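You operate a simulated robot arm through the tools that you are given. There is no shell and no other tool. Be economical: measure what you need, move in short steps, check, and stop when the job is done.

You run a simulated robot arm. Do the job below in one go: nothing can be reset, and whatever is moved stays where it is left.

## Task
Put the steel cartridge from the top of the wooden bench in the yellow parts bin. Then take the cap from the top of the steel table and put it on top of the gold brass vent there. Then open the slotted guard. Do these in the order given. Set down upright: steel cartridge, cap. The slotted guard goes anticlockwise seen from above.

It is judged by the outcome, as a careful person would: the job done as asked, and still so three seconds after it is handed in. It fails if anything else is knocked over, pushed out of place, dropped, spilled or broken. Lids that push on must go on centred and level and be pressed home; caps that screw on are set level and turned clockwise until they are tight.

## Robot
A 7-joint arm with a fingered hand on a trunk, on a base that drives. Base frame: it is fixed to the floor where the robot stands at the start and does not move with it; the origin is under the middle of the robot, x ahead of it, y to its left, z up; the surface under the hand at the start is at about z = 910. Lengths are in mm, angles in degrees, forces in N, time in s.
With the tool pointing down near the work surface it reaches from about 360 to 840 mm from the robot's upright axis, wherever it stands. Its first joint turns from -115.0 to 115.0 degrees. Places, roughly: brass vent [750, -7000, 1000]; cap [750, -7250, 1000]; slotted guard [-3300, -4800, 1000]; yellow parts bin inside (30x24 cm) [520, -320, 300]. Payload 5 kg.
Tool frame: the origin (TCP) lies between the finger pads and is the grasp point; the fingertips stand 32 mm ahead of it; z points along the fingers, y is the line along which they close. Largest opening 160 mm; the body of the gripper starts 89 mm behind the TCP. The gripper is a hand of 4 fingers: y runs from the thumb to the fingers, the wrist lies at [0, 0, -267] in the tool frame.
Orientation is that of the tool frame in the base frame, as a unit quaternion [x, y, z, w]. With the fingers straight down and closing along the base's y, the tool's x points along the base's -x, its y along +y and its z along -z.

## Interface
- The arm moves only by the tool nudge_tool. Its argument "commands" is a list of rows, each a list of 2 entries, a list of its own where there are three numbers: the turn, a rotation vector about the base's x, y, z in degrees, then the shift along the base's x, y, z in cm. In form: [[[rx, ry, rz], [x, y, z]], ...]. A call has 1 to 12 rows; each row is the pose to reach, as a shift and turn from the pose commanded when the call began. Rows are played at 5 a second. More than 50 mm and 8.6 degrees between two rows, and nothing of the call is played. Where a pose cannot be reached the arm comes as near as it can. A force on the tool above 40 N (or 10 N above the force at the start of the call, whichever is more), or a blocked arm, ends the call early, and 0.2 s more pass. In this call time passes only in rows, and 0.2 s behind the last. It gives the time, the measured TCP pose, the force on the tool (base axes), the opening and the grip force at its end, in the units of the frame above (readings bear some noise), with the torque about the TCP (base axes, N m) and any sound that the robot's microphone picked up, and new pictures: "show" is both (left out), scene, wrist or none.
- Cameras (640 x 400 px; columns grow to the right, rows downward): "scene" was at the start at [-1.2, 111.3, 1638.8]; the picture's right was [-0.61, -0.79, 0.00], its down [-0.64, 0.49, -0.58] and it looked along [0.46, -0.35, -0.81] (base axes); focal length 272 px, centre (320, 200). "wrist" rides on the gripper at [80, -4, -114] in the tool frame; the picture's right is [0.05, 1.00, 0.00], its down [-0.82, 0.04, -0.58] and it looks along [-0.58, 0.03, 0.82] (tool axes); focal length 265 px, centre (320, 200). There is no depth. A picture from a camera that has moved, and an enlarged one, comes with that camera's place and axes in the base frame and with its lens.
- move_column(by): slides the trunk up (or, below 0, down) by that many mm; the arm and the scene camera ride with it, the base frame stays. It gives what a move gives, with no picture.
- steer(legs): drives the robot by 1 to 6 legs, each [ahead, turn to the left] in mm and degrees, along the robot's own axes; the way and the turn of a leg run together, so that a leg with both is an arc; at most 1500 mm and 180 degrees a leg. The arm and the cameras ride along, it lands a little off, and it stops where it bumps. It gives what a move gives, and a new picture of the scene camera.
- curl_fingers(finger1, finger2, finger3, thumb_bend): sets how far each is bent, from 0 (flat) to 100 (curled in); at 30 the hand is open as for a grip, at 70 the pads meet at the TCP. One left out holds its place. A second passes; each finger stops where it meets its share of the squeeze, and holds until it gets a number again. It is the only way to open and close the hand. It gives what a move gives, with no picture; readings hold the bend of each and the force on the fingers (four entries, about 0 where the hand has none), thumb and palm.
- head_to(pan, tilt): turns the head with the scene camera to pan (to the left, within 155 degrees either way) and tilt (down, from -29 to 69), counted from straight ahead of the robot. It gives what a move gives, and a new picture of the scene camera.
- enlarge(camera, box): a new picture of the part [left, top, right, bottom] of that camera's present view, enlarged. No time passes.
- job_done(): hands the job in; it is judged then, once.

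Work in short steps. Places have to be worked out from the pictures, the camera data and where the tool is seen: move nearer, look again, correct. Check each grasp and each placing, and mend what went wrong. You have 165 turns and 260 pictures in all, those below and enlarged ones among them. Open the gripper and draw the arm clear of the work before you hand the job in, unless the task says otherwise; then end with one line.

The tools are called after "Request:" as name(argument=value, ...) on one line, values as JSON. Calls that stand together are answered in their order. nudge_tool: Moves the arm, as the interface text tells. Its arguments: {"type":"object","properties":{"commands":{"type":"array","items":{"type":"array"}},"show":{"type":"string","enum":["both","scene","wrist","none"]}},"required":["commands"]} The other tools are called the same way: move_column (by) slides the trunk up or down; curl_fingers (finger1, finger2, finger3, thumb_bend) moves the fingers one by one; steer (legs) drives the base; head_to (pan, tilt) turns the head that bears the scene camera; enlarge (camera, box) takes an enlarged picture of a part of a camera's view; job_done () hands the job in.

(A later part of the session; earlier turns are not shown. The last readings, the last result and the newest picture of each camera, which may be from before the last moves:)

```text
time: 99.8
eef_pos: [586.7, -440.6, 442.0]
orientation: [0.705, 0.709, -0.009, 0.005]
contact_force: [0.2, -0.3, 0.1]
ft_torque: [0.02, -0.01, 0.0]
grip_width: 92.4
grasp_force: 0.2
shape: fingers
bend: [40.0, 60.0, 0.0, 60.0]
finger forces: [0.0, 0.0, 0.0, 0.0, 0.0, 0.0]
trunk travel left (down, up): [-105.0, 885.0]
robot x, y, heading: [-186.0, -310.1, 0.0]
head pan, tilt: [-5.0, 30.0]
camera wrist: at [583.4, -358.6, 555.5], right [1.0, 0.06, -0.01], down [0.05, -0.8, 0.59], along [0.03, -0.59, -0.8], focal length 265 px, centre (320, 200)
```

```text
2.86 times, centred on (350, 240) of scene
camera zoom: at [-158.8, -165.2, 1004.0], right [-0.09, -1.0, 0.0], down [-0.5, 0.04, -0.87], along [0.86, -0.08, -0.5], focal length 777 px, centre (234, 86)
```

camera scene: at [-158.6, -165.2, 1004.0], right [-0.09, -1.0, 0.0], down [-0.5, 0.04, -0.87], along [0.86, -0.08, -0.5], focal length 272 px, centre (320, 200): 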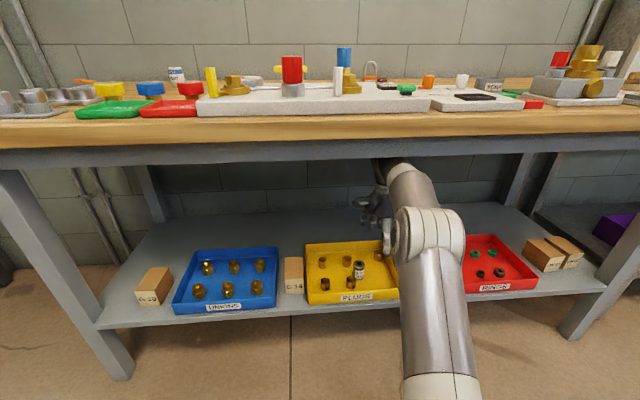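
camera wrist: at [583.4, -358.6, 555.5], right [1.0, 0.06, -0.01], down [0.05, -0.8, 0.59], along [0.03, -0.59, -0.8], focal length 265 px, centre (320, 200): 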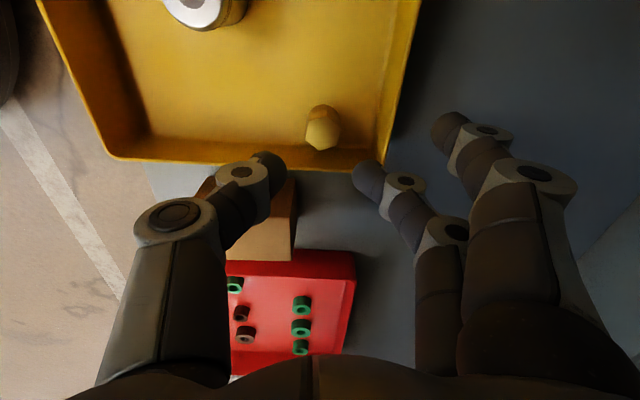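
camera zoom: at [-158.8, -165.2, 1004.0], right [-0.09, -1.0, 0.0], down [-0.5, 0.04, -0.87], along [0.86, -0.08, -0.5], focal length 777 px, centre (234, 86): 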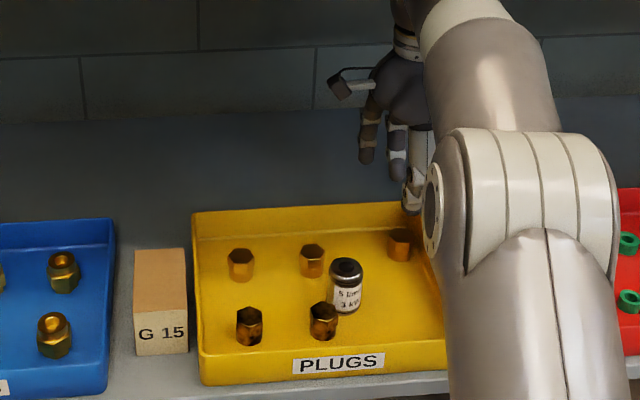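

The pinch is aligned over the plug. I set finger 1 to match finger 2 (so it clears the back wall), then descend in steps with force checks.

Request:
curl_fingers(finger1=62, finger2=62)

Request:
nudge_tool(commands=[[[0, 0, 0], [0, 0, -2.5]], [[0, 0, 0], [0, 0, -5]], [[0, 0, 0], [0, 0, -6.6]]], show="wrist")

Request:
enlarge(camera="wrist", box=[200, 60, 440, 240])

```text
time: 100.8
eef_pos: [586.1, -440.6, 442.6]
orientation: [0.705, 0.709, -0.009, 0.005]
contact_force: [-0.7, -0.4, 0.1]
ft_torque: [0.03, 0.0, -0.01]
grip_width: 50.8
grasp_force: 0.0
shape: fingers
bend: [62.0, 62.0, 0.0, 60.0]
finger forces: [0.0, 0.0, 0.0, 0.0, 0.0, 0.0]
trunk travel left (down, up): [-105.0, 885.0]
robot x, y, heading: [-192.2, -315.6, 0.3]
head pan, tilt: [-5.0, 30.0]
```

```text
time: 101.6
eef_pos: [587.2, -440.8, 375.9]
orientation: [0.705, 0.709, -0.009, 0.006]
contact_force: [0.3, -1.3, 1.0]
ft_torque: [-0.02, 0.02, 0.03]
grip_width: 50.4
grasp_force: 0.0
shape: fingers
bend: [62.0, 62.0, 0.0, 60.0]
finger forces: [0.1, 0.1, 0.1, 0.0, 0.0, 0.0]
trunk travel left (down, up): [-105.0, 885.0]
robot x, y, heading: [-193.0, -313.3, 0.3]
head pan, tilt: [-5.0, 30.0]
camera wrist: at [583.8, -357.6, 489.3], right [1.0, 0.06, -0.01], down [0.05, -0.8, 0.59], along [0.03, -0.59, -0.81], focal length 265 px, centre (320, 200)
```

wrist: 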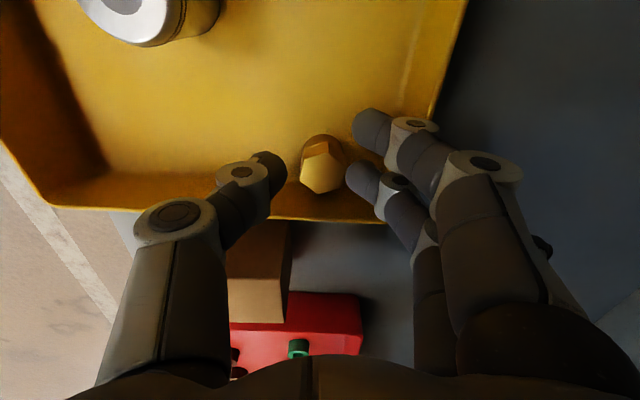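

```text
2.22 times, centred on (320, 150) of wrist
camera zoom: at [583.8, -357.6, 489.3], right [1.0, 0.06, -0.01], down [0.05, -0.8, 0.59], along [0.03, -0.59, -0.81], focal length 590 px, centre (320, 311)
```

zoom: 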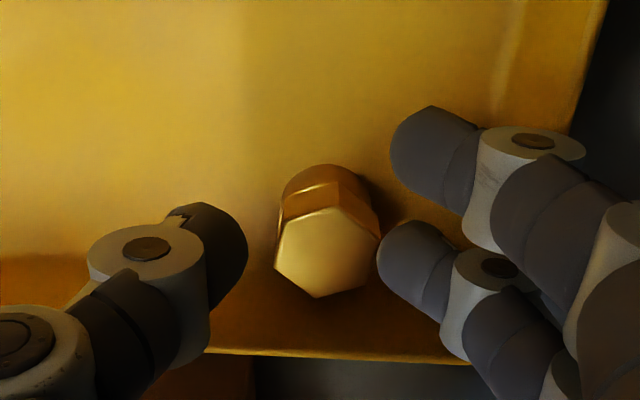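

Well aligned between the thumb and finger 2. I descend further to bring the tips low around the plug.

Request:
nudge_tool(commands=[[[0, 0, 0], [0, 0, -0.8]], [[0, 0, 0], [0, 0, -1.4]], [[0, 0, 0], [0, 0, -1.9]]], show="none")

Request:
enlarge(camera="wrist", box=[200, 60, 440, 240])

```text
time: 102.4
eef_pos: [587.4, -440.2, 358.3]
orientation: [0.705, 0.709, -0.009, 0.005]
contact_force: [0.0, 0.0, 0.3]
ft_torque: [0.02, -0.03, 0.02]
grip_width: 50.4
grasp_force: 0.3
shape: fingers
bend: [62.0, 62.0, 0.0, 60.0]
finger forces: [0.1, 0.4, 0.1, 0.1, 0.1, 0.0]
trunk travel left (down, up): [-105.0, 885.0]
robot x, y, heading: [-191.0, -310.7, -0.3]
head pan, tilt: [-5.0, 30.0]
```

```text
2.22 times, centred on (320, 150) of wrist
camera zoom: at [583.4, -358.2, 470.7], right [1.0, 0.06, -0.01], down [0.05, -0.8, 0.59], along [0.03, -0.59, -0.81], focal length 590 px, centre (320, 311)
```

zoom: 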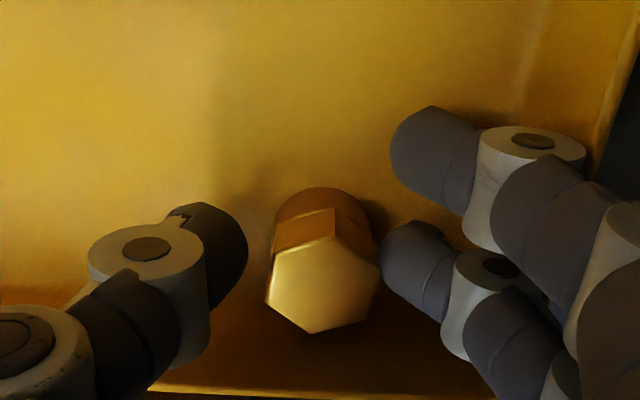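

No floor contact yet. I go 3 mm lower and close the thumb and finger 2.

Request:
nudge_tool(commands=[[[0, 0, 0], [0, 0, -0.3]]], show="none")

Request:
curl_fingers(finger2=76, thumb_bend=76)

Request:
enlarge(camera="wrist", box=[200, 60, 440, 240])

```text
time: 102.8
eef_pos: [586.9, -441.1, 354.0]
orientation: [0.705, 0.709, -0.009, 0.005]
contact_force: [-0.3, -0.8, 2.8]
ft_torque: [0.0, -0.09, 0.04]
grip_width: 50.1
grasp_force: 1.2
shape: fingers
bend: [62.0, 62.0, 0.0, 60.0]
finger forces: [0.5, 2.1, 0.0, 0.0, 0.1, 0.1]
trunk travel left (down, up): [-105.0, 885.0]
robot x, y, heading: [-192.9, -312.3, 0.1]
head pan, tilt: [-5.0, 30.0]
```

```text
time: 103.8
eef_pos: [586.0, -440.5, 353.2]
orientation: [0.706, 0.709, -0.009, 0.004]
contact_force: [-14.7, 1.2, 1.0]
ft_torque: [0.03, 0.05, 0.11]
grip_width: 40.7
grasp_force: 24.0
shape: fingers
bend: [62.0, 63.0, 0.0, 68.0]
finger forces: [0.1, 31.0, 0.0, 0.1, 17.3, 0.0]
trunk travel left (down, up): [-105.0, 885.0]
robot x, y, heading: [-190.7, -311.7, -0.1]
head pan, tilt: [-5.0, 30.0]
```

```text
2.22 times, centred on (320, 150) of wrist
camera zoom: at [582.8, -358.7, 467.3], right [1.0, 0.06, -0.01], down [0.05, -0.8, 0.59], along [0.03, -0.59, -0.81], focal length 590 px, centre (320, 311)
```

zoom: 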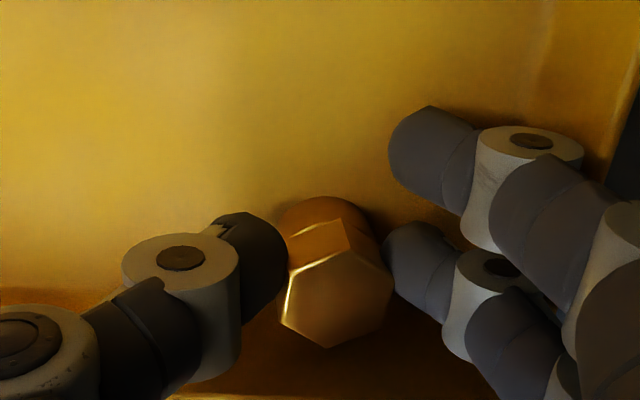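

Firm pinch now (24 N). I lift straight up and check that the plug comes along.

Request:
nudge_tool(commands=[[[0, 0, 0], [-0.3, 0, 1.5]], [[0, 0, 0], [-0.5, 0, 4]], [[0, 0, 0], [-0.5, 0, 7.5]]], show="wrist")

Request:
enlarge(camera="scene", box=[290, 170, 410, 310])

```text
time: 104.6
eef_pos: [582.3, -441.9, 428.3]
orientation: [0.705, 0.709, -0.009, 0.004]
contact_force: [-0.1, 0.4, -1.7]
ft_torque: [0.03, 0.03, 0.0]
grip_width: 36.3
grasp_force: 11.5
shape: fingers
bend: [62.0, 61.0, 0.0, 71.0]
finger forces: [0.0, 12.7, 0.0, 0.1, 11.0, 0.1]
trunk travel left (down, up): [-105.0, 885.0]
robot x, y, heading: [-190.2, -314.9, -0.1]
head pan, tilt: [-5.0, 30.0]
camera wrist: at [580.0, -359.3, 540.7], right [1.0, 0.06, -0.01], down [0.05, -0.8, 0.59], along [0.03, -0.59, -0.81], focal length 265 px, centre (320, 200)
```

wrist: 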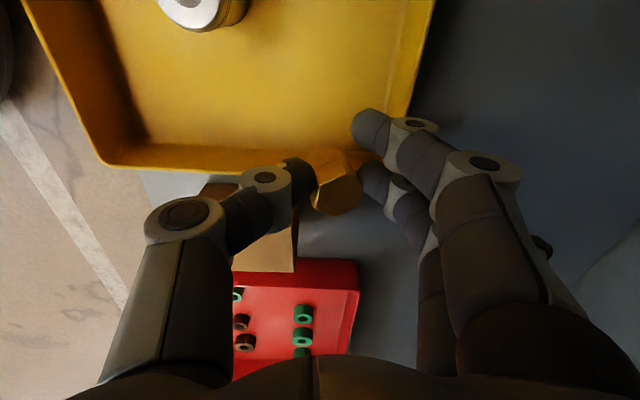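

```text
2.86 times, centred on (350, 240) of scene
camera zoom: at [-158.1, -165.3, 1003.9], right [-0.09, -1.0, 0.0], down [-0.5, 0.04, -0.87], along [0.86, -0.08, -0.5], focal length 777 px, centre (234, 86)
```

zoom: 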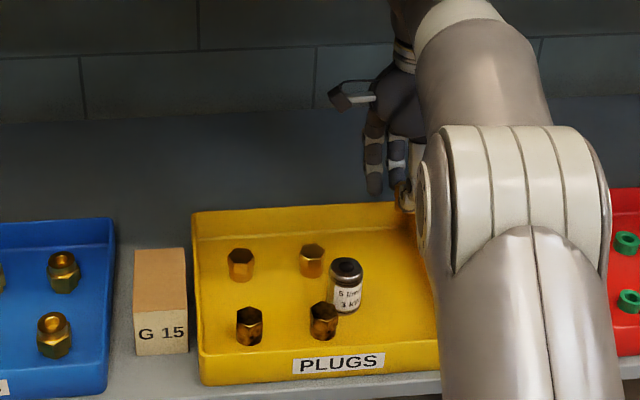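

The plug is held. I flatten finger 1 so it passes above the cartridge, then carry the plug to its original front-right place, about (460, -416).

Request:
curl_fingers(finger1=0)

Request:
nudge_tool(commands=[[[0, 0, 0], [-4, 0.8, 0.5]], [[0, 0, 0], [-8, 1.6, 0.5]], [[0, 0, 0], [-11, 2.3, 0.5]], [[0, 0, 0], [-13.2, 2.3, 0]]], show="both")

Request:
enlarge(camera="scene", box=[290, 170, 410, 310])

```text
time: 105.6
eef_pos: [582.0, -441.3, 427.7]
orientation: [0.705, 0.709, -0.01, 0.004]
contact_force: [0.1, -0.1, -2.4]
ft_torque: [-0.01, 0.02, -0.01]
grip_width: 130.4
grasp_force: 11.6
shape: fingers
bend: [0.0, 61.0, 0.0, 71.0]
finger forces: [0.1, 12.6, 0.0, 0.1, 10.9, 0.0]
trunk travel left (down, up): [-105.0, 885.0]
robot x, y, heading: [-185.7, -310.3, -0.2]
head pan, tilt: [-5.0, 30.0]
```

```text
time: 106.6
eef_pos: [448.5, -418.4, 428.7]
orientation: [0.705, 0.709, -0.008, 0.005]
contact_force: [-0.1, 0.0, -2.6]
ft_torque: [-0.02, 0.03, -0.01]
grip_width: 130.4
grasp_force: 12.1
shape: fingers
bend: [0.0, 61.0, 0.0, 71.0]
finger forces: [0.1, 12.3, 0.1, 0.0, 10.7, 0.0]
trunk travel left (down, up): [-105.0, 885.0]
robot x, y, heading: [-189.1, -310.8, -0.3]
head pan, tilt: [-5.0, 30.0]
camera scene: at [-158.4, -165.2, 1003.9], right [-0.09, -1.0, 0.0], down [-0.5, 0.04, -0.87], along [0.86, -0.08, -0.5], focal length 272 px, centre (320, 200)
camera wrist: at [446.1, -336.2, 542.2], right [1.0, 0.06, -0.01], down [0.05, -0.8, 0.59], along [0.03, -0.59, -0.81], focal length 265 px, centre (320, 200)
```

scene: 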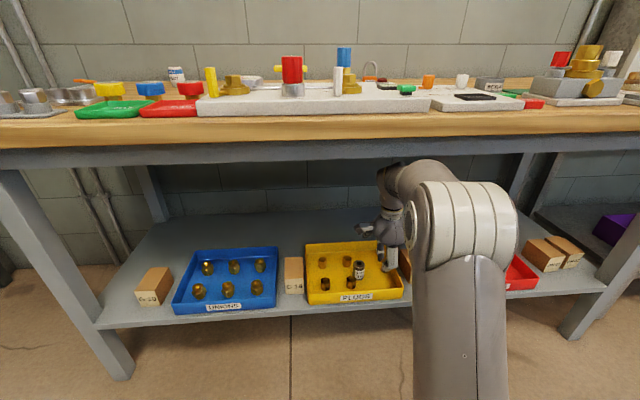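
wrist: 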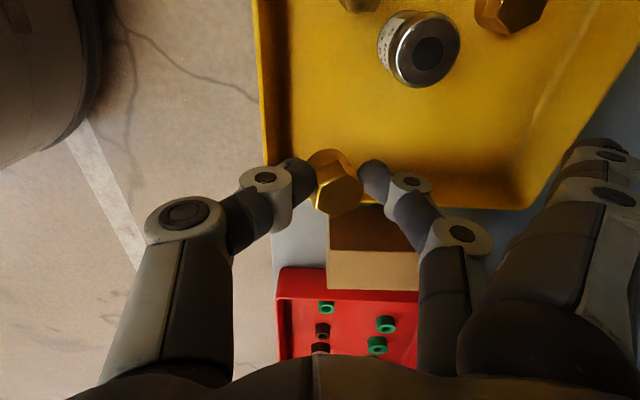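

```text
2.86 times, centred on (350, 240) of scene
camera zoom: at [-158.4, -165.2, 1003.9], right [-0.09, -1.0, 0.0], down [-0.5, 0.04, -0.87], along [0.86, -0.08, -0.5], focal length 777 px, centre (234, 86)
```

zoom: 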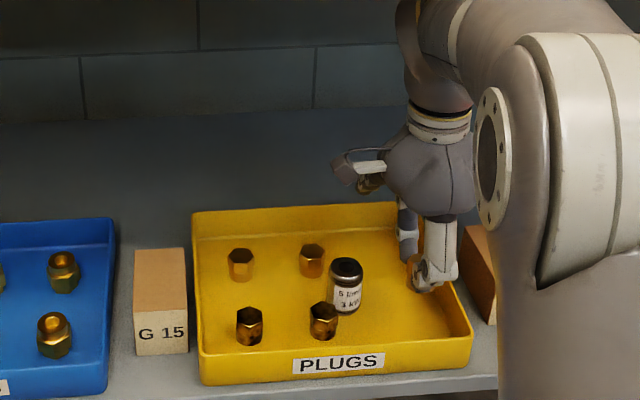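

The plug hovers within a few mm of its original place. I lower it gently; floor contact is expected near TCP 354.

Request:
nudge_tool(commands=[[[0, 0, 0], [0.4, 0, -2.5]], [[0, 0, 0], [0.4, 0, -5]], [[0, 0, 0], [0.4, 0, -6.8]], [[0, 0, 0], [0.4, 0, -7.1]]], show="wrist")

Request:
enlarge(camera="scene", box=[290, 170, 410, 310])

```text
time: 107.6
eef_pos: [452.5, -420.1, 357.5]
orientation: [0.705, 0.709, -0.009, 0.004]
contact_force: [-0.4, 0.0, -1.4]
ft_torque: [-0.01, 0.0, 0.0]
grip_width: 130.3
grasp_force: 11.8
shape: fingers
bend: [0.0, 61.0, 0.0, 71.0]
finger forces: [0.0, 12.3, 0.1, 0.0, 10.7, 0.0]
trunk travel left (down, up): [-105.0, 885.0]
robot x, y, heading: [-191.4, -314.1, -0.0]
head pan, tilt: [-5.0, 30.0]
camera wrist: at [450.3, -337.5, 471.2], right [1.0, 0.06, -0.01], down [0.05, -0.8, 0.59], along [0.03, -0.59, -0.81], focal length 265 px, centre (320, 200)
```

wrist: 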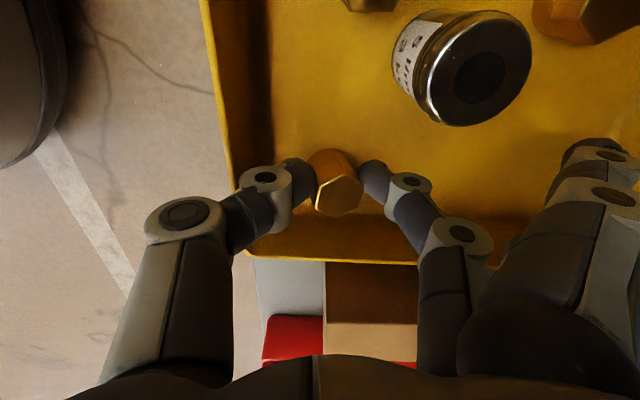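

```text
2.86 times, centred on (350, 240) of scene
camera zoom: at [-158.5, -165.2, 1004.0], right [-0.09, -1.0, 0.0], down [-0.5, 0.04, -0.87], along [0.86, -0.08, -0.5], focal length 777 px, centre (234, 86)
```

zoom: 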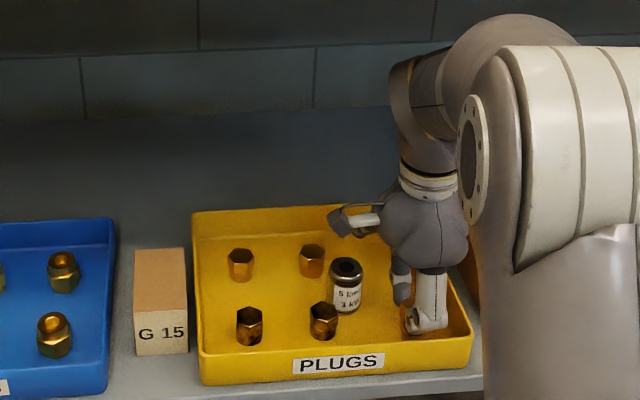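

It is nearly down and matches the expected spot. I ease down to contact, then release.

Request:
nudge_tool(commands=[[[0, 0, 0], [0, 0, -0.2]], [[0, 0, 0], [0, 0, -0.4]]], show="none")

Request:
curl_fingers(finger2=57, thumb_bend=64)

Request:
enlarge(camera="wrist", box=[200, 60, 440, 240])

```text
time: 108.2
eef_pos: [454.4, -418.0, 355.0]
orientation: [0.706, 0.709, -0.008, 0.006]
contact_force: [-0.3, 0.3, 0.8]
ft_torque: [0.01, 0.02, -0.02]
grip_width: 130.6
grasp_force: 12.3
shape: fingers
bend: [0.0, 61.0, 0.0, 71.0]
finger forces: [0.1, 12.2, 0.0, 0.0, 11.9, 0.1]
trunk travel left (down, up): [-105.0, 885.0]
robot x, y, heading: [-188.7, -311.5, 0.1]
head pan, tilt: [-5.0, 30.0]
```

```text
time: 109.2
eef_pos: [453.8, -417.7, 354.7]
orientation: [0.705, 0.709, -0.009, 0.005]
contact_force: [4.6, 1.6, 5.0]
ft_torque: [0.01, 0.22, -0.01]
grip_width: 137.1
grasp_force: 3.5
shape: fingers
bend: [0.0, 56.0, 0.0, 65.0]
finger forces: [0.0, 0.0, 0.0, 0.0, 6.0, 0.1]
trunk travel left (down, up): [-105.0, 885.0]
robot x, y, heading: [-188.3, -315.5, -0.1]
head pan, tilt: [-5.0, 30.0]
```

```text
2.22 times, centred on (320, 150) of wrist
camera zoom: at [450.4, -336.4, 468.0], right [1.0, 0.06, -0.01], down [0.05, -0.8, 0.59], along [0.03, -0.59, -0.81], focal length 590 px, centre (320, 311)
```

zoom: 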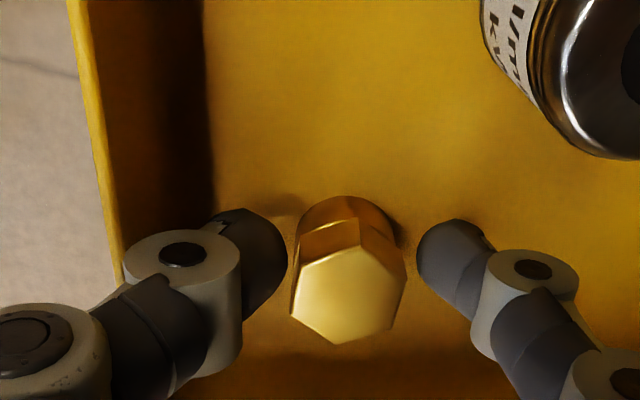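

Released; the plug stands free between the fingers. The thumb rests lightly on the front wall, so I rise straight up.

Request:
nudge_tool(commands=[[[0, 0, 0], [0.2, 0, 1]], [[0, 0, 0], [0.2, 0, 3.5]], [[0, 0, 0], [0.2, 0, 7.5]]], show="wrist")

Request:
enlarge(camera="scene", box=[290, 170, 410, 310])

```text
time: 110.0
eef_pos: [455.4, -416.7, 430.1]
orientation: [0.706, 0.709, -0.009, 0.004]
contact_force: [-0.7, -0.5, 0.0]
ft_torque: [-0.01, 0.04, 0.01]
grip_width: 139.5
grasp_force: 0.0
shape: fingers
bend: [0.0, 56.0, 0.0, 64.0]
finger forces: [0.0, 0.0, 0.0, 0.0, 0.1, 0.0]
trunk travel left (down, up): [-105.0, 885.0]
robot x, y, heading: [-188.1, -313.1, 0.1]
head pan, tilt: [-5.0, 30.0]
camera wrist: at [451.7, -335.3, 543.6], right [1.0, 0.06, -0.01], down [0.05, -0.8, 0.59], along [0.03, -0.59, -0.81], focal length 265 px, centre (320, 200)
```

wrist: 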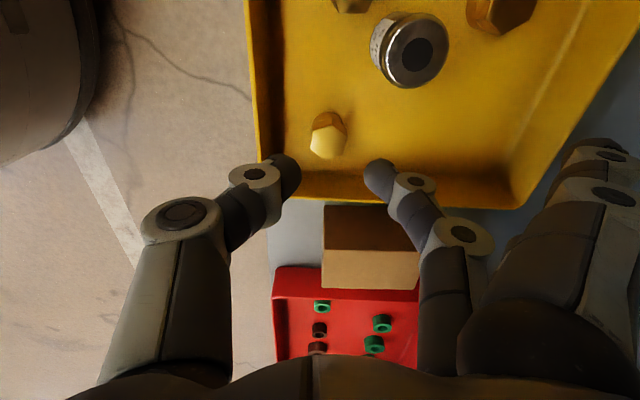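

```text
2.86 times, centred on (350, 240) of scene
camera zoom: at [-158.4, -165.2, 1003.9], right [-0.09, -1.0, 0.0], down [-0.5, 0.04, -0.87], along [0.86, -0.08, -0.5], focal length 777 px, centre (234, 86)
```

zoom: 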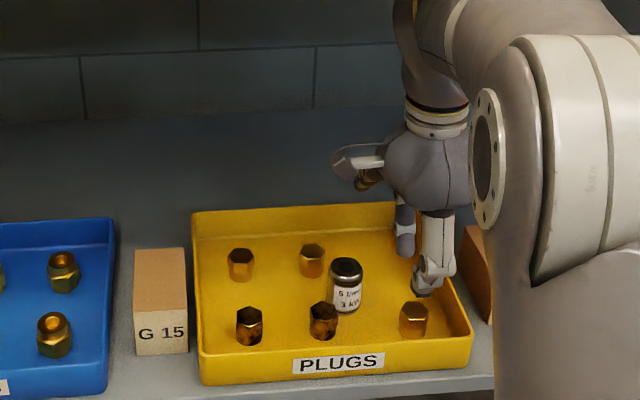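

The cartridge stands in the bin and the plug is back in the front row. I back out and raise the trunk.

Request:
steer(legs=[[-500, 0]])

Request:
move_column(by=400)

Request:
move_column(by=270)

Request:
curl_fingers(finger1=40, finger2=40, finger3=40, thumb_bend=40)

Request:
nudge_tool(commands=[[[0, 0, 8], [-1, 2, 0]], [[0, 0, 16], [-2, 4, 0]], [[0, 0, 24], [-3, 6, 0]], [[0, 0, 32], [-4, 8, 0]], [[0, 0, 40], [-5, 10, 0]], [[0, 0, 48], [-6, 12, 0]], [[0, 0, 56], [-7, 14, 0]], [[0, 0, 64], [-8, 16, 0]], [[0, 0, 72], [-8, 16, 0]], [[0, 0, 80], [-8, 16, 0]], [[0, 0, 88], [-8, 16, 0]]], show="scene")

```text
time: 112.9
eef_pos: [-41.0, -415.0, 431.3]
orientation: [0.704, 0.711, -0.009, 0.005]
contact_force: [-0.5, 1.0, 0.0]
ft_torque: [0.0, 0.05, -0.01]
grip_width: 139.7
grasp_force: 0.1
shape: fingers
bend: [0.0, 56.0, 0.0, 64.0]
finger forces: [0.0, 0.0, 0.1, 0.0, 0.1, 0.1]
trunk travel left (down, up): [-105.0, 885.0]
robot x, y, heading: [-684.6, -311.8, 0.2]
head pan, tilt: [-5.0, 30.0]
camera scene: at [-655.5, -165.1, 1004.0], right [-0.09, -1.0, 0.0], down [-0.5, 0.04, -0.87], along [0.86, -0.07, -0.5], focal length 272 px, centre (320, 200)
```

scene: 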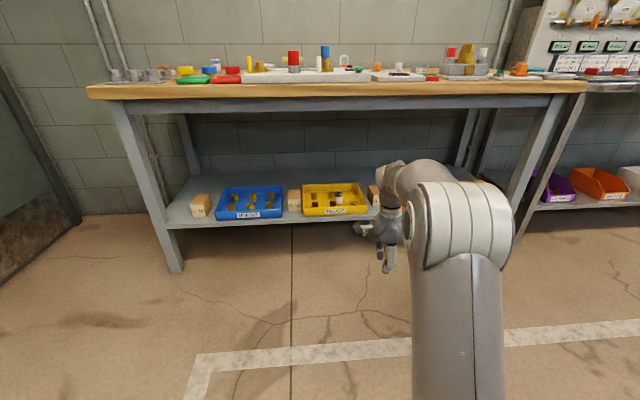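

```text
time: 116.8
eef_pos: [-40.7, -414.8, 830.1]
orientation: [0.704, 0.71, -0.009, 0.004]
contact_force: [0.3, -0.4, 0.2]
ft_torque: [0.0, -0.02, -0.01]
grip_width: 139.5
grasp_force: 0.0
shape: fingers
bend: [0.0, 56.0, 0.0, 64.0]
finger forces: [0.0, 0.1, 0.1, 0.0, 0.1, 0.0]
trunk travel left (down, up): [-505.0, 485.0]
robot x, y, heading: [-686.0, -311.8, 0.1]
head pan, tilt: [-5.0, 30.0]
```

```text
time: 119.5
eef_pos: [-41.6, -414.1, 1100.0]
orientation: [0.704, 0.71, -0.009, 0.005]
contact_force: [-0.1, -0.6, -0.2]
ft_torque: [-0.02, 0.01, 0.03]
grip_width: 139.7
grasp_force: 0.2
shape: fingers
bend: [0.0, 56.0, 0.0, 64.0]
finger forces: [0.1, 0.0, 0.0, 0.1, 0.1, 0.0]
trunk travel left (down, up): [-775.0, 215.0]
robot x, y, heading: [-688.5, -309.7, 0.1]
head pan, tilt: [-5.0, 30.0]
```

```text
time: 120.5
eef_pos: [-40.6, -415.5, 1100.7]
orientation: [0.703, 0.711, -0.008, 0.005]
contact_force: [0.0, 0.2, -1.2]
ft_torque: [-0.05, 0.02, 0.02]
grip_width: 131.8
grasp_force: 0.1
shape: fingers
bend: [40.0, 40.0, 40.0, 40.0]
finger forces: [0.0, 0.1, 0.0, 0.0, 0.1, 0.0]
trunk travel left (down, up): [-775.0, 215.0]
robot x, y, heading: [-687.6, -307.5, 0.2]
head pan, tilt: [-5.0, 30.0]
```

```text
time: 122.9
eef_pos: [-119.9, -256.0, 1100.0]
orientation: [0.012, 1.0, -0.004, 0.01]
contact_force: [0.1, -0.2, -0.6]
ft_torque: [-0.02, -0.01, 0.02]
grip_width: 131.4
grasp_force: 0.0
shape: fingers
bend: [40.0, 40.0, 40.0, 40.0]
finger forces: [0.1, 0.1, 0.0, 0.0, 0.1, 0.1]
trunk travel left (down, up): [-775.0, 215.0]
robot x, y, heading: [-687.3, -313.8, 0.2]
head pan, tilt: [-5.0, 30.0]
camera scene: at [-655.5, -165.2, 1674.0], right [-0.09, -1.0, 0.0], down [-0.5, 0.04, -0.87], along [0.86, -0.07, -0.5], focal length 272 px, centre (320, 200)
```

scene: 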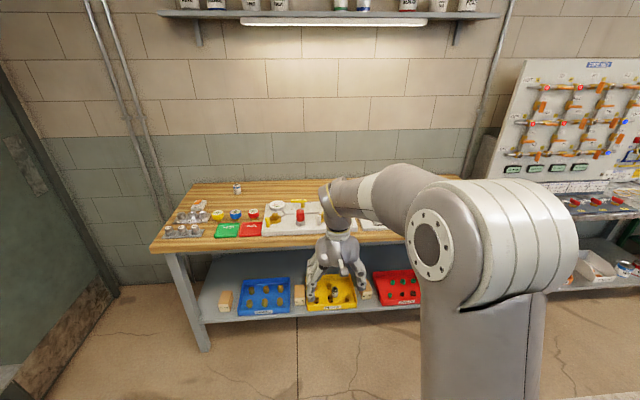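

Step one is done. I turn right, drive along the aisle at x≈-690, and look towards the steel table.

Request:
steer(legs=[[0, -90], [1500, 0], [1500, 0], [1500, 0]])

Request:
head_to(pan=10, tilt=25)

```text
time: 148.2
eef_pos: [-570.8, -5364.7, 1100.2]
orientation: [0.718, 0.696, -0.009, 0.004]
contact_force: [-0.2, -0.9, 0.0]
ft_torque: [0.0, -0.01, 0.0]
grip_width: 131.6
grasp_force: 0.1
shape: fingers
bend: [40.0, 40.0, 40.0, 40.0]
finger forces: [0.0, 0.0, 0.1, 0.0, 0.0, 0.1]
trunk travel left (down, up): [-775.0, 215.0]
robot x, y, heading: [-624.8, -4799.4, -90.5]
head pan, tilt: [-5.0, 30.0]
camera scene: at [-474.8, -4830.5, 1673.9], right [-1.0, 0.09, 0.0], down [0.05, 0.5, -0.87], along [-0.08, -0.86, -0.5], focal length 272 px, centre (320, 200)
```

scene: 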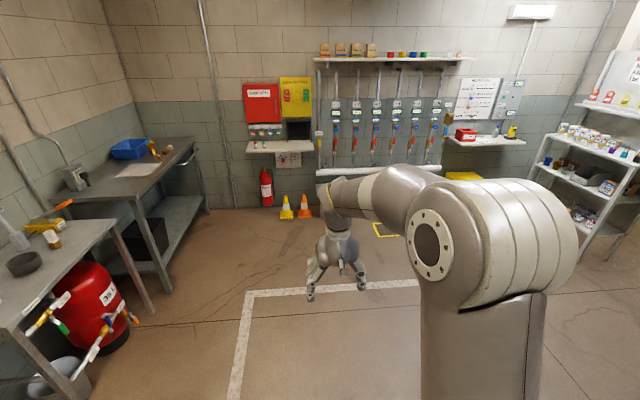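

```text
time: 149.0
eef_pos: [-570.9, -5364.4, 1100.3]
orientation: [0.719, 0.695, -0.009, 0.004]
contact_force: [0.4, -0.7, 0.5]
ft_torque: [0.03, -0.03, 0.01]
grip_width: 131.5
grasp_force: 0.0
shape: fingers
bend: [40.0, 40.0, 40.0, 40.0]
finger forces: [0.1, 0.1, 0.1, 0.0, 0.0, 0.1]
trunk travel left (down, up): [-775.0, 215.0]
robot x, y, heading: [-623.6, -4800.3, -90.2]
head pan, tilt: [10.0, 25.0]
camera scene: at [-451.0, -4831.0, 1681.9], right [-0.99, -0.17, 0.0], down [-0.07, 0.42, -0.91], along [0.15, -0.89, -0.42], focal length 272 px, centre (320, 200)
```

scene: 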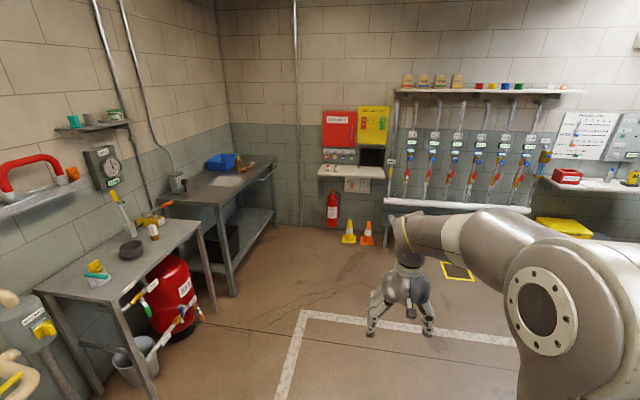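

The steel table with the brass item is ahead on the left. I drive on to y≈-7120 and face it.

Request:
steer(legs=[[1500, 0], [820, 0], [0, 90]])

Request:
head_to(pan=0, tilt=30)

```text
time: 159.4
eef_pos: [-591.3, -7506.5, 1100.9]
orientation: [0.724, 0.689, -0.003, 0.001]
contact_force: [-1.2, 18.1, 5.5]
ft_torque: [-3.46, -0.22, -0.11]
grip_width: 131.3
grasp_force: 0.2
shape: fingers
bend: [40.0, 40.0, 40.0, 40.0]
finger forces: [0.1, 0.0, 0.0, 0.0, 0.0, 0.1]
trunk travel left (down, up): [-775.0, 215.0]
robot x, y, heading: [-640.2, -6950.9, -90.6]
head pan, tilt: [10.0, 25.0]
stopped in leg 2: the force on the tool passed its limit at 212 N (the readings are from after the stop); the commanded pose is now the measured one
camera scene: at [-468.0, -6979.7, 1682.1], right [-0.99, -0.16, 0.0], down [-0.07, 0.42, -0.91], along [0.14, -0.9, -0.42], focal length 272 px, centre (320, 200)
```

scene: 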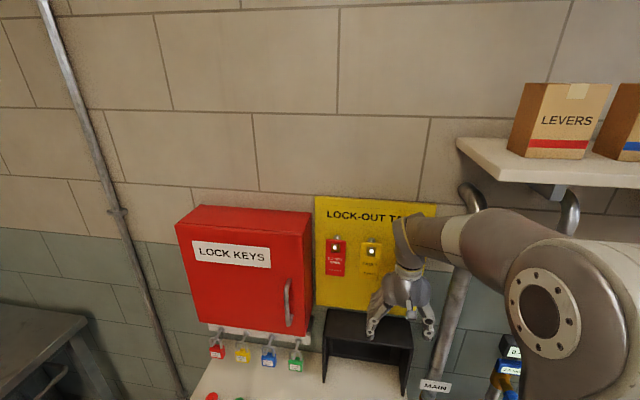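

```text
time: 160.2
eef_pos: [-591.0, -7505.0, 1100.6]
orientation: [0.725, 0.689, -0.004, 0.0]
contact_force: [-0.7, 19.3, 6.2]
ft_torque: [-4.01, -0.27, -0.13]
grip_width: 131.4
grasp_force: 0.0
shape: fingers
bend: [40.0, 40.0, 40.0, 40.0]
finger forces: [0.0, 0.0, 0.0, 0.0, 0.0, 0.1]
trunk travel left (down, up): [-775.0, 215.0]
robot x, y, heading: [-640.9, -6950.2, -91.3]
head pan, tilt: [0.0, 30.0]
camera scene: at [-484.0, -6978.9, 1674.1], right [-1.0, 0.01, 0.0], down [0.01, 0.5, -0.87], along [-0.01, -0.87, -0.5], focal length 272 px, centre (320, 200)
```

scene: 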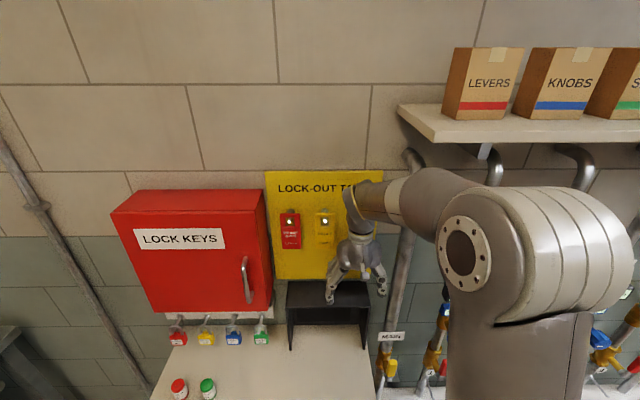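

The outstretched hand bumped the black holder of the lock-out station on the end wall; I forgot the arm's overhang. I back off at once and check for damage.

Request:
steer(legs=[[-350, 0]])

Request:
head_to(pan=0, tilt=45)

Request:
enlarge(camera="scene", box=[120, 0, 520, 250])

```text
time: 162.5
eef_pos: [-585.1, -7148.1, 1099.5]
orientation: [0.724, 0.69, -0.003, -0.001]
contact_force: [-0.6, 0.2, -0.3]
ft_torque: [-0.03, 0.01, -0.01]
grip_width: 131.4
grasp_force: 0.0
shape: fingers
bend: [40.0, 40.0, 40.0, 40.0]
finger forces: [0.1, 0.1, 0.1, 0.0, 0.0, 0.1]
trunk travel left (down, up): [-775.0, 215.0]
robot x, y, heading: [-635.9, -6593.6, -91.0]
head pan, tilt: [0.0, 30.0]
camera scene: at [-478.4, -6623.6, 1674.0], right [-1.0, 0.01, 0.0], down [0.01, 0.5, -0.87], along [-0.01, -0.87, -0.5], focal length 272 px, centre (320, 200)
```

scene: 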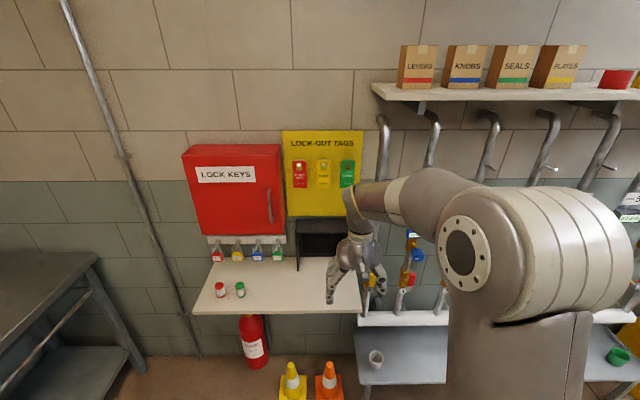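

```text
time: 163.2
eef_pos: [-585.2, -7149.4, 1098.4]
orientation: [0.724, 0.69, -0.003, -0.001]
contact_force: [-0.7, -0.4, 0.5]
ft_torque: [0.01, -0.02, 0.03]
grip_width: 131.4
grasp_force: 0.2
shape: fingers
bend: [40.0, 40.0, 40.0, 40.0]
finger forces: [0.0, 0.1, 0.1, 0.1, 0.0, 0.0]
trunk travel left (down, up): [-775.0, 215.0]
robot x, y, heading: [-634.5, -6592.0, -90.8]
head pan, tilt: [0.0, 45.0]
camera scene: at [-478.2, -6615.3, 1651.4], right [-1.0, 0.01, 0.0], down [0.01, 0.71, -0.71], along [-0.01, -0.71, -0.71], focal length 272 px, centre (320, 200)
```

scene: 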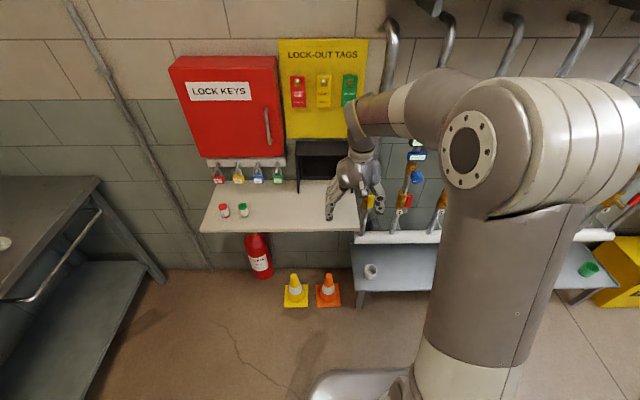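

```text
1.60 times, centred on (320, 125) of scene
camera zoom: at [-478.2, -6615.3, 1651.4], right [-1.0, 0.01, 0.0], down [0.01, 0.71, -0.71], along [-0.01, -0.71, -0.71], focal length 435 px, centre (320, 320)
```

zoom: 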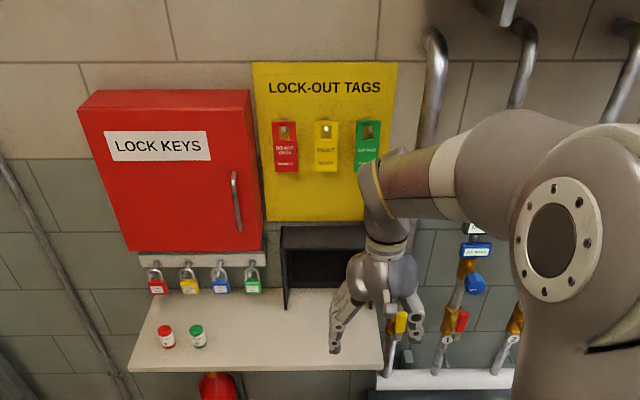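

Nothing appears displaced there. I turn towards the steel table and approach diagonally, stopping short of its front edge (x≈447).

Request:
steer(legs=[[0, 53], [600, 0]])

Request:
head_to(pan=30, tilt=35)

```text
time: 169.0
eef_pos: [307.8, -7271.0, 1097.9]
orientation: [0.348, 0.938, -0.003, -0.001]
contact_force: [0.3, -0.1, -1.0]
ft_torque: [0.07, 0.02, -0.03]
grip_width: 131.4
grasp_force: 0.1
shape: fingers
bend: [40.0, 40.0, 40.0, 40.0]
finger forces: [0.1, 0.0, 0.1, 0.0, 0.1, 0.1]
trunk travel left (down, up): [-775.0, 215.0]
robot x, y, heading: [-162.1, -6968.8, -38.5]
head pan, tilt: [0.0, 45.0]
camera scene: at [-47.7, -6859.1, 1651.3], right [-0.63, -0.78, 0.0], down [-0.55, 0.44, -0.71], along [0.55, -0.44, -0.71], focal length 272 px, centre (320, 200)
```

scene: 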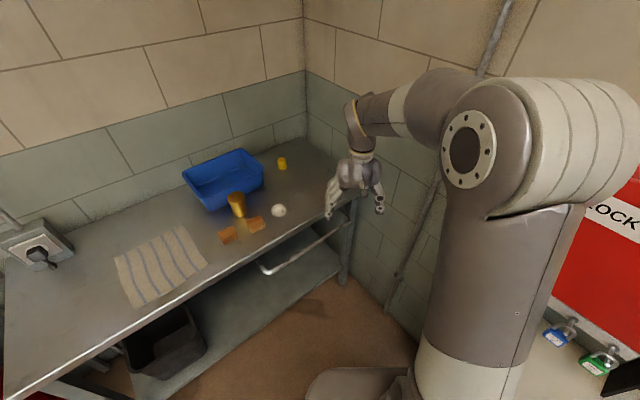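

```text
time: 169.9
eef_pos: [307.8, -7271.4, 1097.4]
orientation: [0.349, 0.937, -0.003, 0.0]
contact_force: [1.0, 0.1, 0.5]
ft_torque: [0.02, 0.0, 0.05]
grip_width: 131.4
grasp_force: 0.1
shape: fingers
bend: [40.0, 40.0, 40.0, 40.0]
finger forces: [0.1, 0.0, 0.0, 0.0, 0.0, 0.0]
trunk travel left (down, up): [-775.0, 215.0]
robot x, y, heading: [-164.0, -6966.6, -38.6]
head pan, tilt: [30.0, 35.0]
camera scene: at [-24.6, -6821.2, 1666.1], right [-0.15, -0.99, 0.0], down [-0.57, 0.09, -0.82], along [0.81, -0.13, -0.57], focal length 272 px, centre (320, 200)
```

scene: 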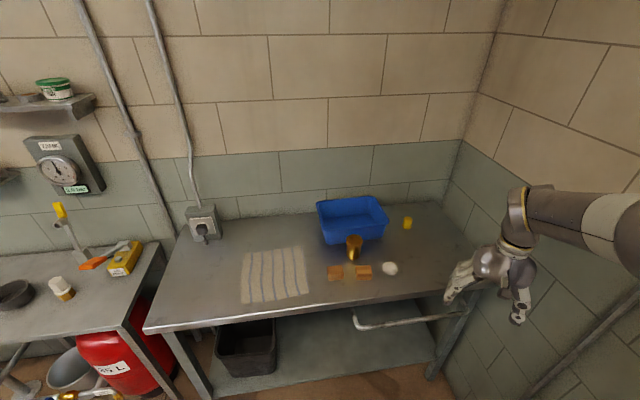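

I can see the brass vent, a white round item and a yellow item. I enlarge the table.

Request:
enlarge(camera="scene", box=[300, 180, 440, 300])

Request:
enlarge(camera="scene", box=[330, 220, 420, 290])

```text
3.33 times, centred on (370, 240) of scene
camera zoom: at [-24.6, -6821.2, 1666.1], right [-0.15, -0.99, 0.0], down [-0.57, 0.09, -0.82], along [0.81, -0.13, -0.57], focal length 906 px, centre (153, 67)
```

zoom: 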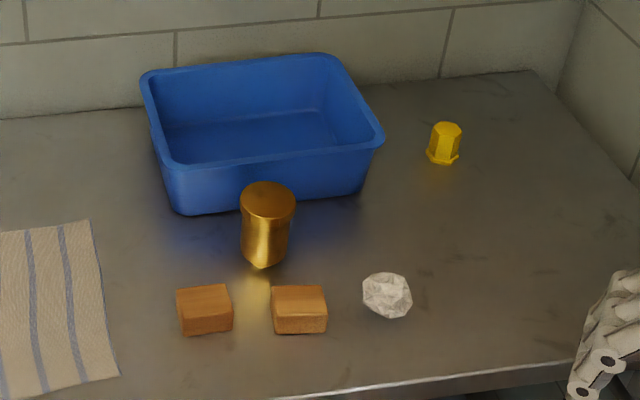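

```text
5.71 times, centred on (375, 255) of scene
camera zoom: at [-24.6, -6821.2, 1666.1], right [-0.15, -0.99, 0.0], down [-0.57, 0.09, -0.82], along [0.81, -0.13, -0.57], focal length 1553 px, centre (6, -114)
```

zoom: 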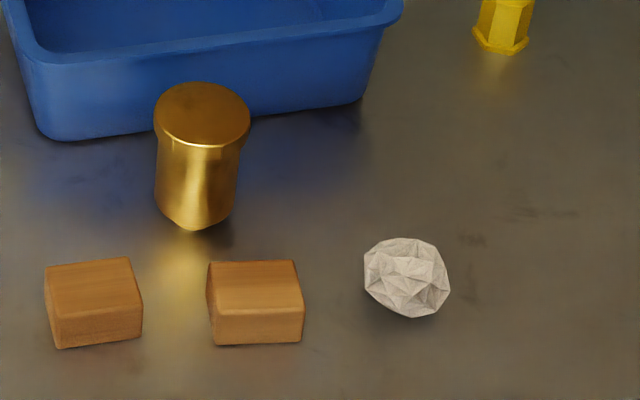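

The crumpled white thing is paper, and the yellow hex piece is the cap, near (790, -7320). I move closer with heading towards the table.

Request:
steer(legs=[[0, 16], [235, 0], [0, 22.5]])

Request:
head_to(pan=-10, tilt=45)

Request:
enlarge(camera="scene", box=[220, 80, 460, 230])

```text
time: 173.8
eef_pos: [608.3, -7002.2, 1097.5]
orientation: [0.022, 1.0, -0.002, 0.002]
contact_force: [-0.4, 0.3, 0.2]
ft_torque: [-0.03, 0.0, 0.01]
grip_width: 131.3
grasp_force: 0.0
shape: fingers
bend: [40.0, 40.0, 40.0, 40.0]
finger forces: [0.0, 0.0, 0.0, 0.1, 0.0, 0.1]
trunk travel left (down, up): [-775.0, 215.0]
robot x, y, heading: [49.8, -7055.8, -0.4]
head pan, tilt: [30.0, 35.0]
camera scene: at [68.8, -6856.7, 1666.1], right [0.49, -0.87, 0.0], down [-0.5, -0.28, -0.82], along [0.71, 0.4, -0.57], focal length 272 px, centre (320, 200)
```

scene: 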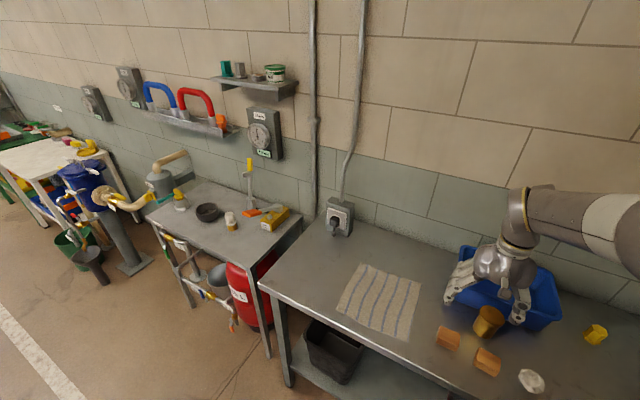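

```text
time: 174.9
eef_pos: [608.9, -7003.0, 1098.8]
orientation: [0.022, 1.0, -0.003, 0.002]
contact_force: [-0.9, 0.3, -1.1]
ft_torque: [0.01, 0.03, 0.0]
grip_width: 131.4
grasp_force: 0.0
shape: fingers
bend: [40.0, 40.0, 40.0, 40.0]
finger forces: [0.0, 0.0, 0.1, 0.0, 0.1, 0.0]
trunk travel left (down, up): [-775.0, 215.0]
robot x, y, heading: [48.9, -7057.4, -0.5]
head pan, tilt: [-10.0, 45.0]
camera scene: at [72.2, -6915.2, 1651.4], right [-0.18, -0.98, 0.0], down [-0.7, 0.13, -0.71], along [0.7, -0.13, -0.71], focal length 272 px, centre (320, 200)
```

scene: 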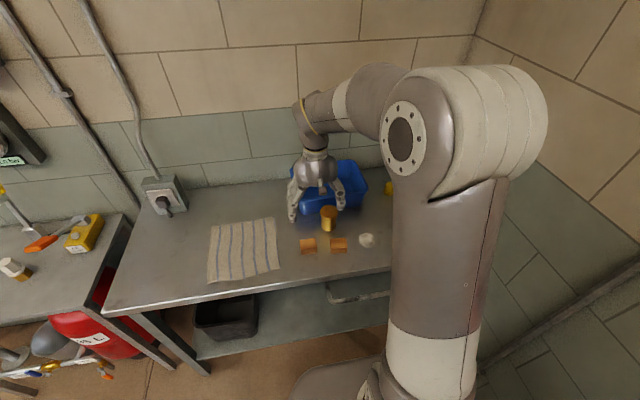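

```text
2.67 times, centred on (340, 155) of scene
camera zoom: at [72.2, -6915.2, 1651.4], right [-0.18, -0.98, 0.0], down [-0.7, 0.13, -0.71], along [0.7, -0.13, -0.71], focal length 725 px, centre (267, 320)
```

zoom: 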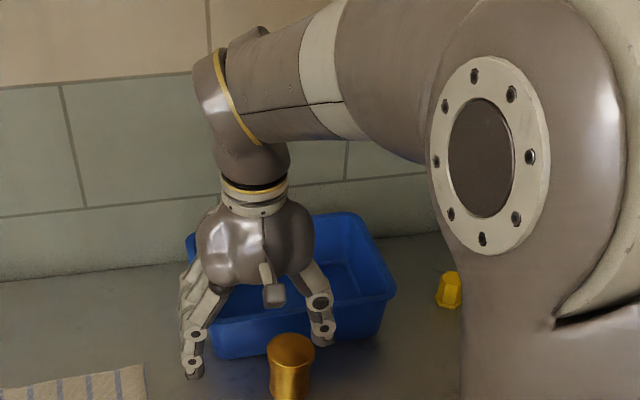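

I move the hand up and to the right, to look at the vent and cap with the wrist camera.

Request:
nudge_tool(commands=[[[0, 0, 0], [0, 0, 4]], [[0, 0, 0], [1.5, -4, 6]], [[0, 0, 0], [3, -8, 6]], [[0, 0, 0], [3, -12, 6]]], show="wrist")

```text
time: 175.9
eef_pos: [640.4, -7124.6, 1158.9]
orientation: [0.022, 1.0, -0.001, 0.001]
contact_force: [0.4, 1.0, -0.4]
ft_torque: [0.0, 0.03, -0.07]
grip_width: 131.0
grasp_force: 0.1
shape: fingers
bend: [40.0, 40.0, 40.0, 40.0]
finger forces: [0.0, 0.0, 0.0, 0.0, 0.1, 0.0]
trunk travel left (down, up): [-775.0, 215.0]
robot x, y, heading: [48.8, -7057.4, -0.5]
head pan, tilt: [-10.0, 45.0]
camera wrist: at [560.4, -7125.2, 1273.5], right [-0.01, 1.0, 0.0], down [0.82, 0.01, 0.58], along [0.58, 0.0, -0.82], focal length 265 px, centre (320, 200)
```

wrist: 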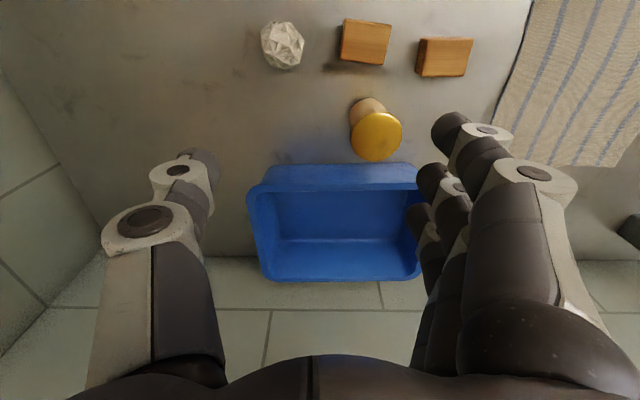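

The vent is visible and the cap is hidden by the thumb. I enlarge the vent and then shift further right.

Request:
enlarge(camera="wrist", box=[300, 70, 460, 180])

Request:
nudge_tool(commands=[[[0, 0, 0], [0, -4, 0]], [[0, 0, 0], [1, -8, 0]], [[0, 0, 0], [3, -12, 0]], [[0, 0, 0], [4, -15, 0]]], show="wrist")

```text
3.64 times, centred on (380, 125) of wrist
camera zoom: at [560.4, -7125.2, 1273.5], right [-0.01, 1.0, 0.0], down [0.82, 0.01, 0.58], along [0.58, 0.0, -0.82], focal length 965 px, centre (102, 473)
```

zoom: 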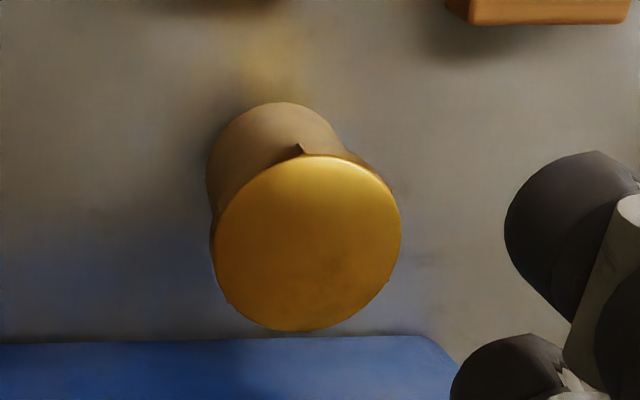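

```text
time: 176.9
eef_pos: [679.5, -7274.0, 1162.2]
orientation: [0.021, 1.0, -0.002, 0.002]
contact_force: [-0.6, 0.3, 0.4]
ft_torque: [0.01, 0.0, 0.03]
grip_width: 131.2
grasp_force: 0.0
shape: fingers
bend: [40.0, 40.0, 40.0, 40.0]
finger forces: [0.0, 0.1, 0.0, 0.0, 0.0, 0.1]
trunk travel left (down, up): [-775.0, 215.0]
robot x, y, heading: [48.6, -7060.4, -0.4]
head pan, tilt: [-10.0, 45.0]
camera wrist: at [599.7, -7275.2, 1276.5], right [-0.01, 1.0, 0.0], down [0.81, 0.01, 0.58], along [0.58, 0.0, -0.81], focal length 265 px, centre (320, 200)
```

wrist: 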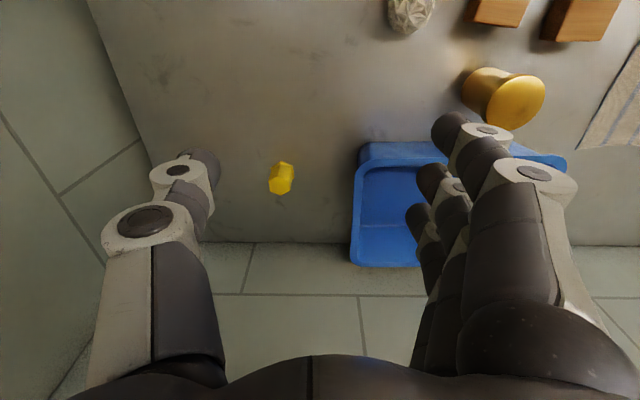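

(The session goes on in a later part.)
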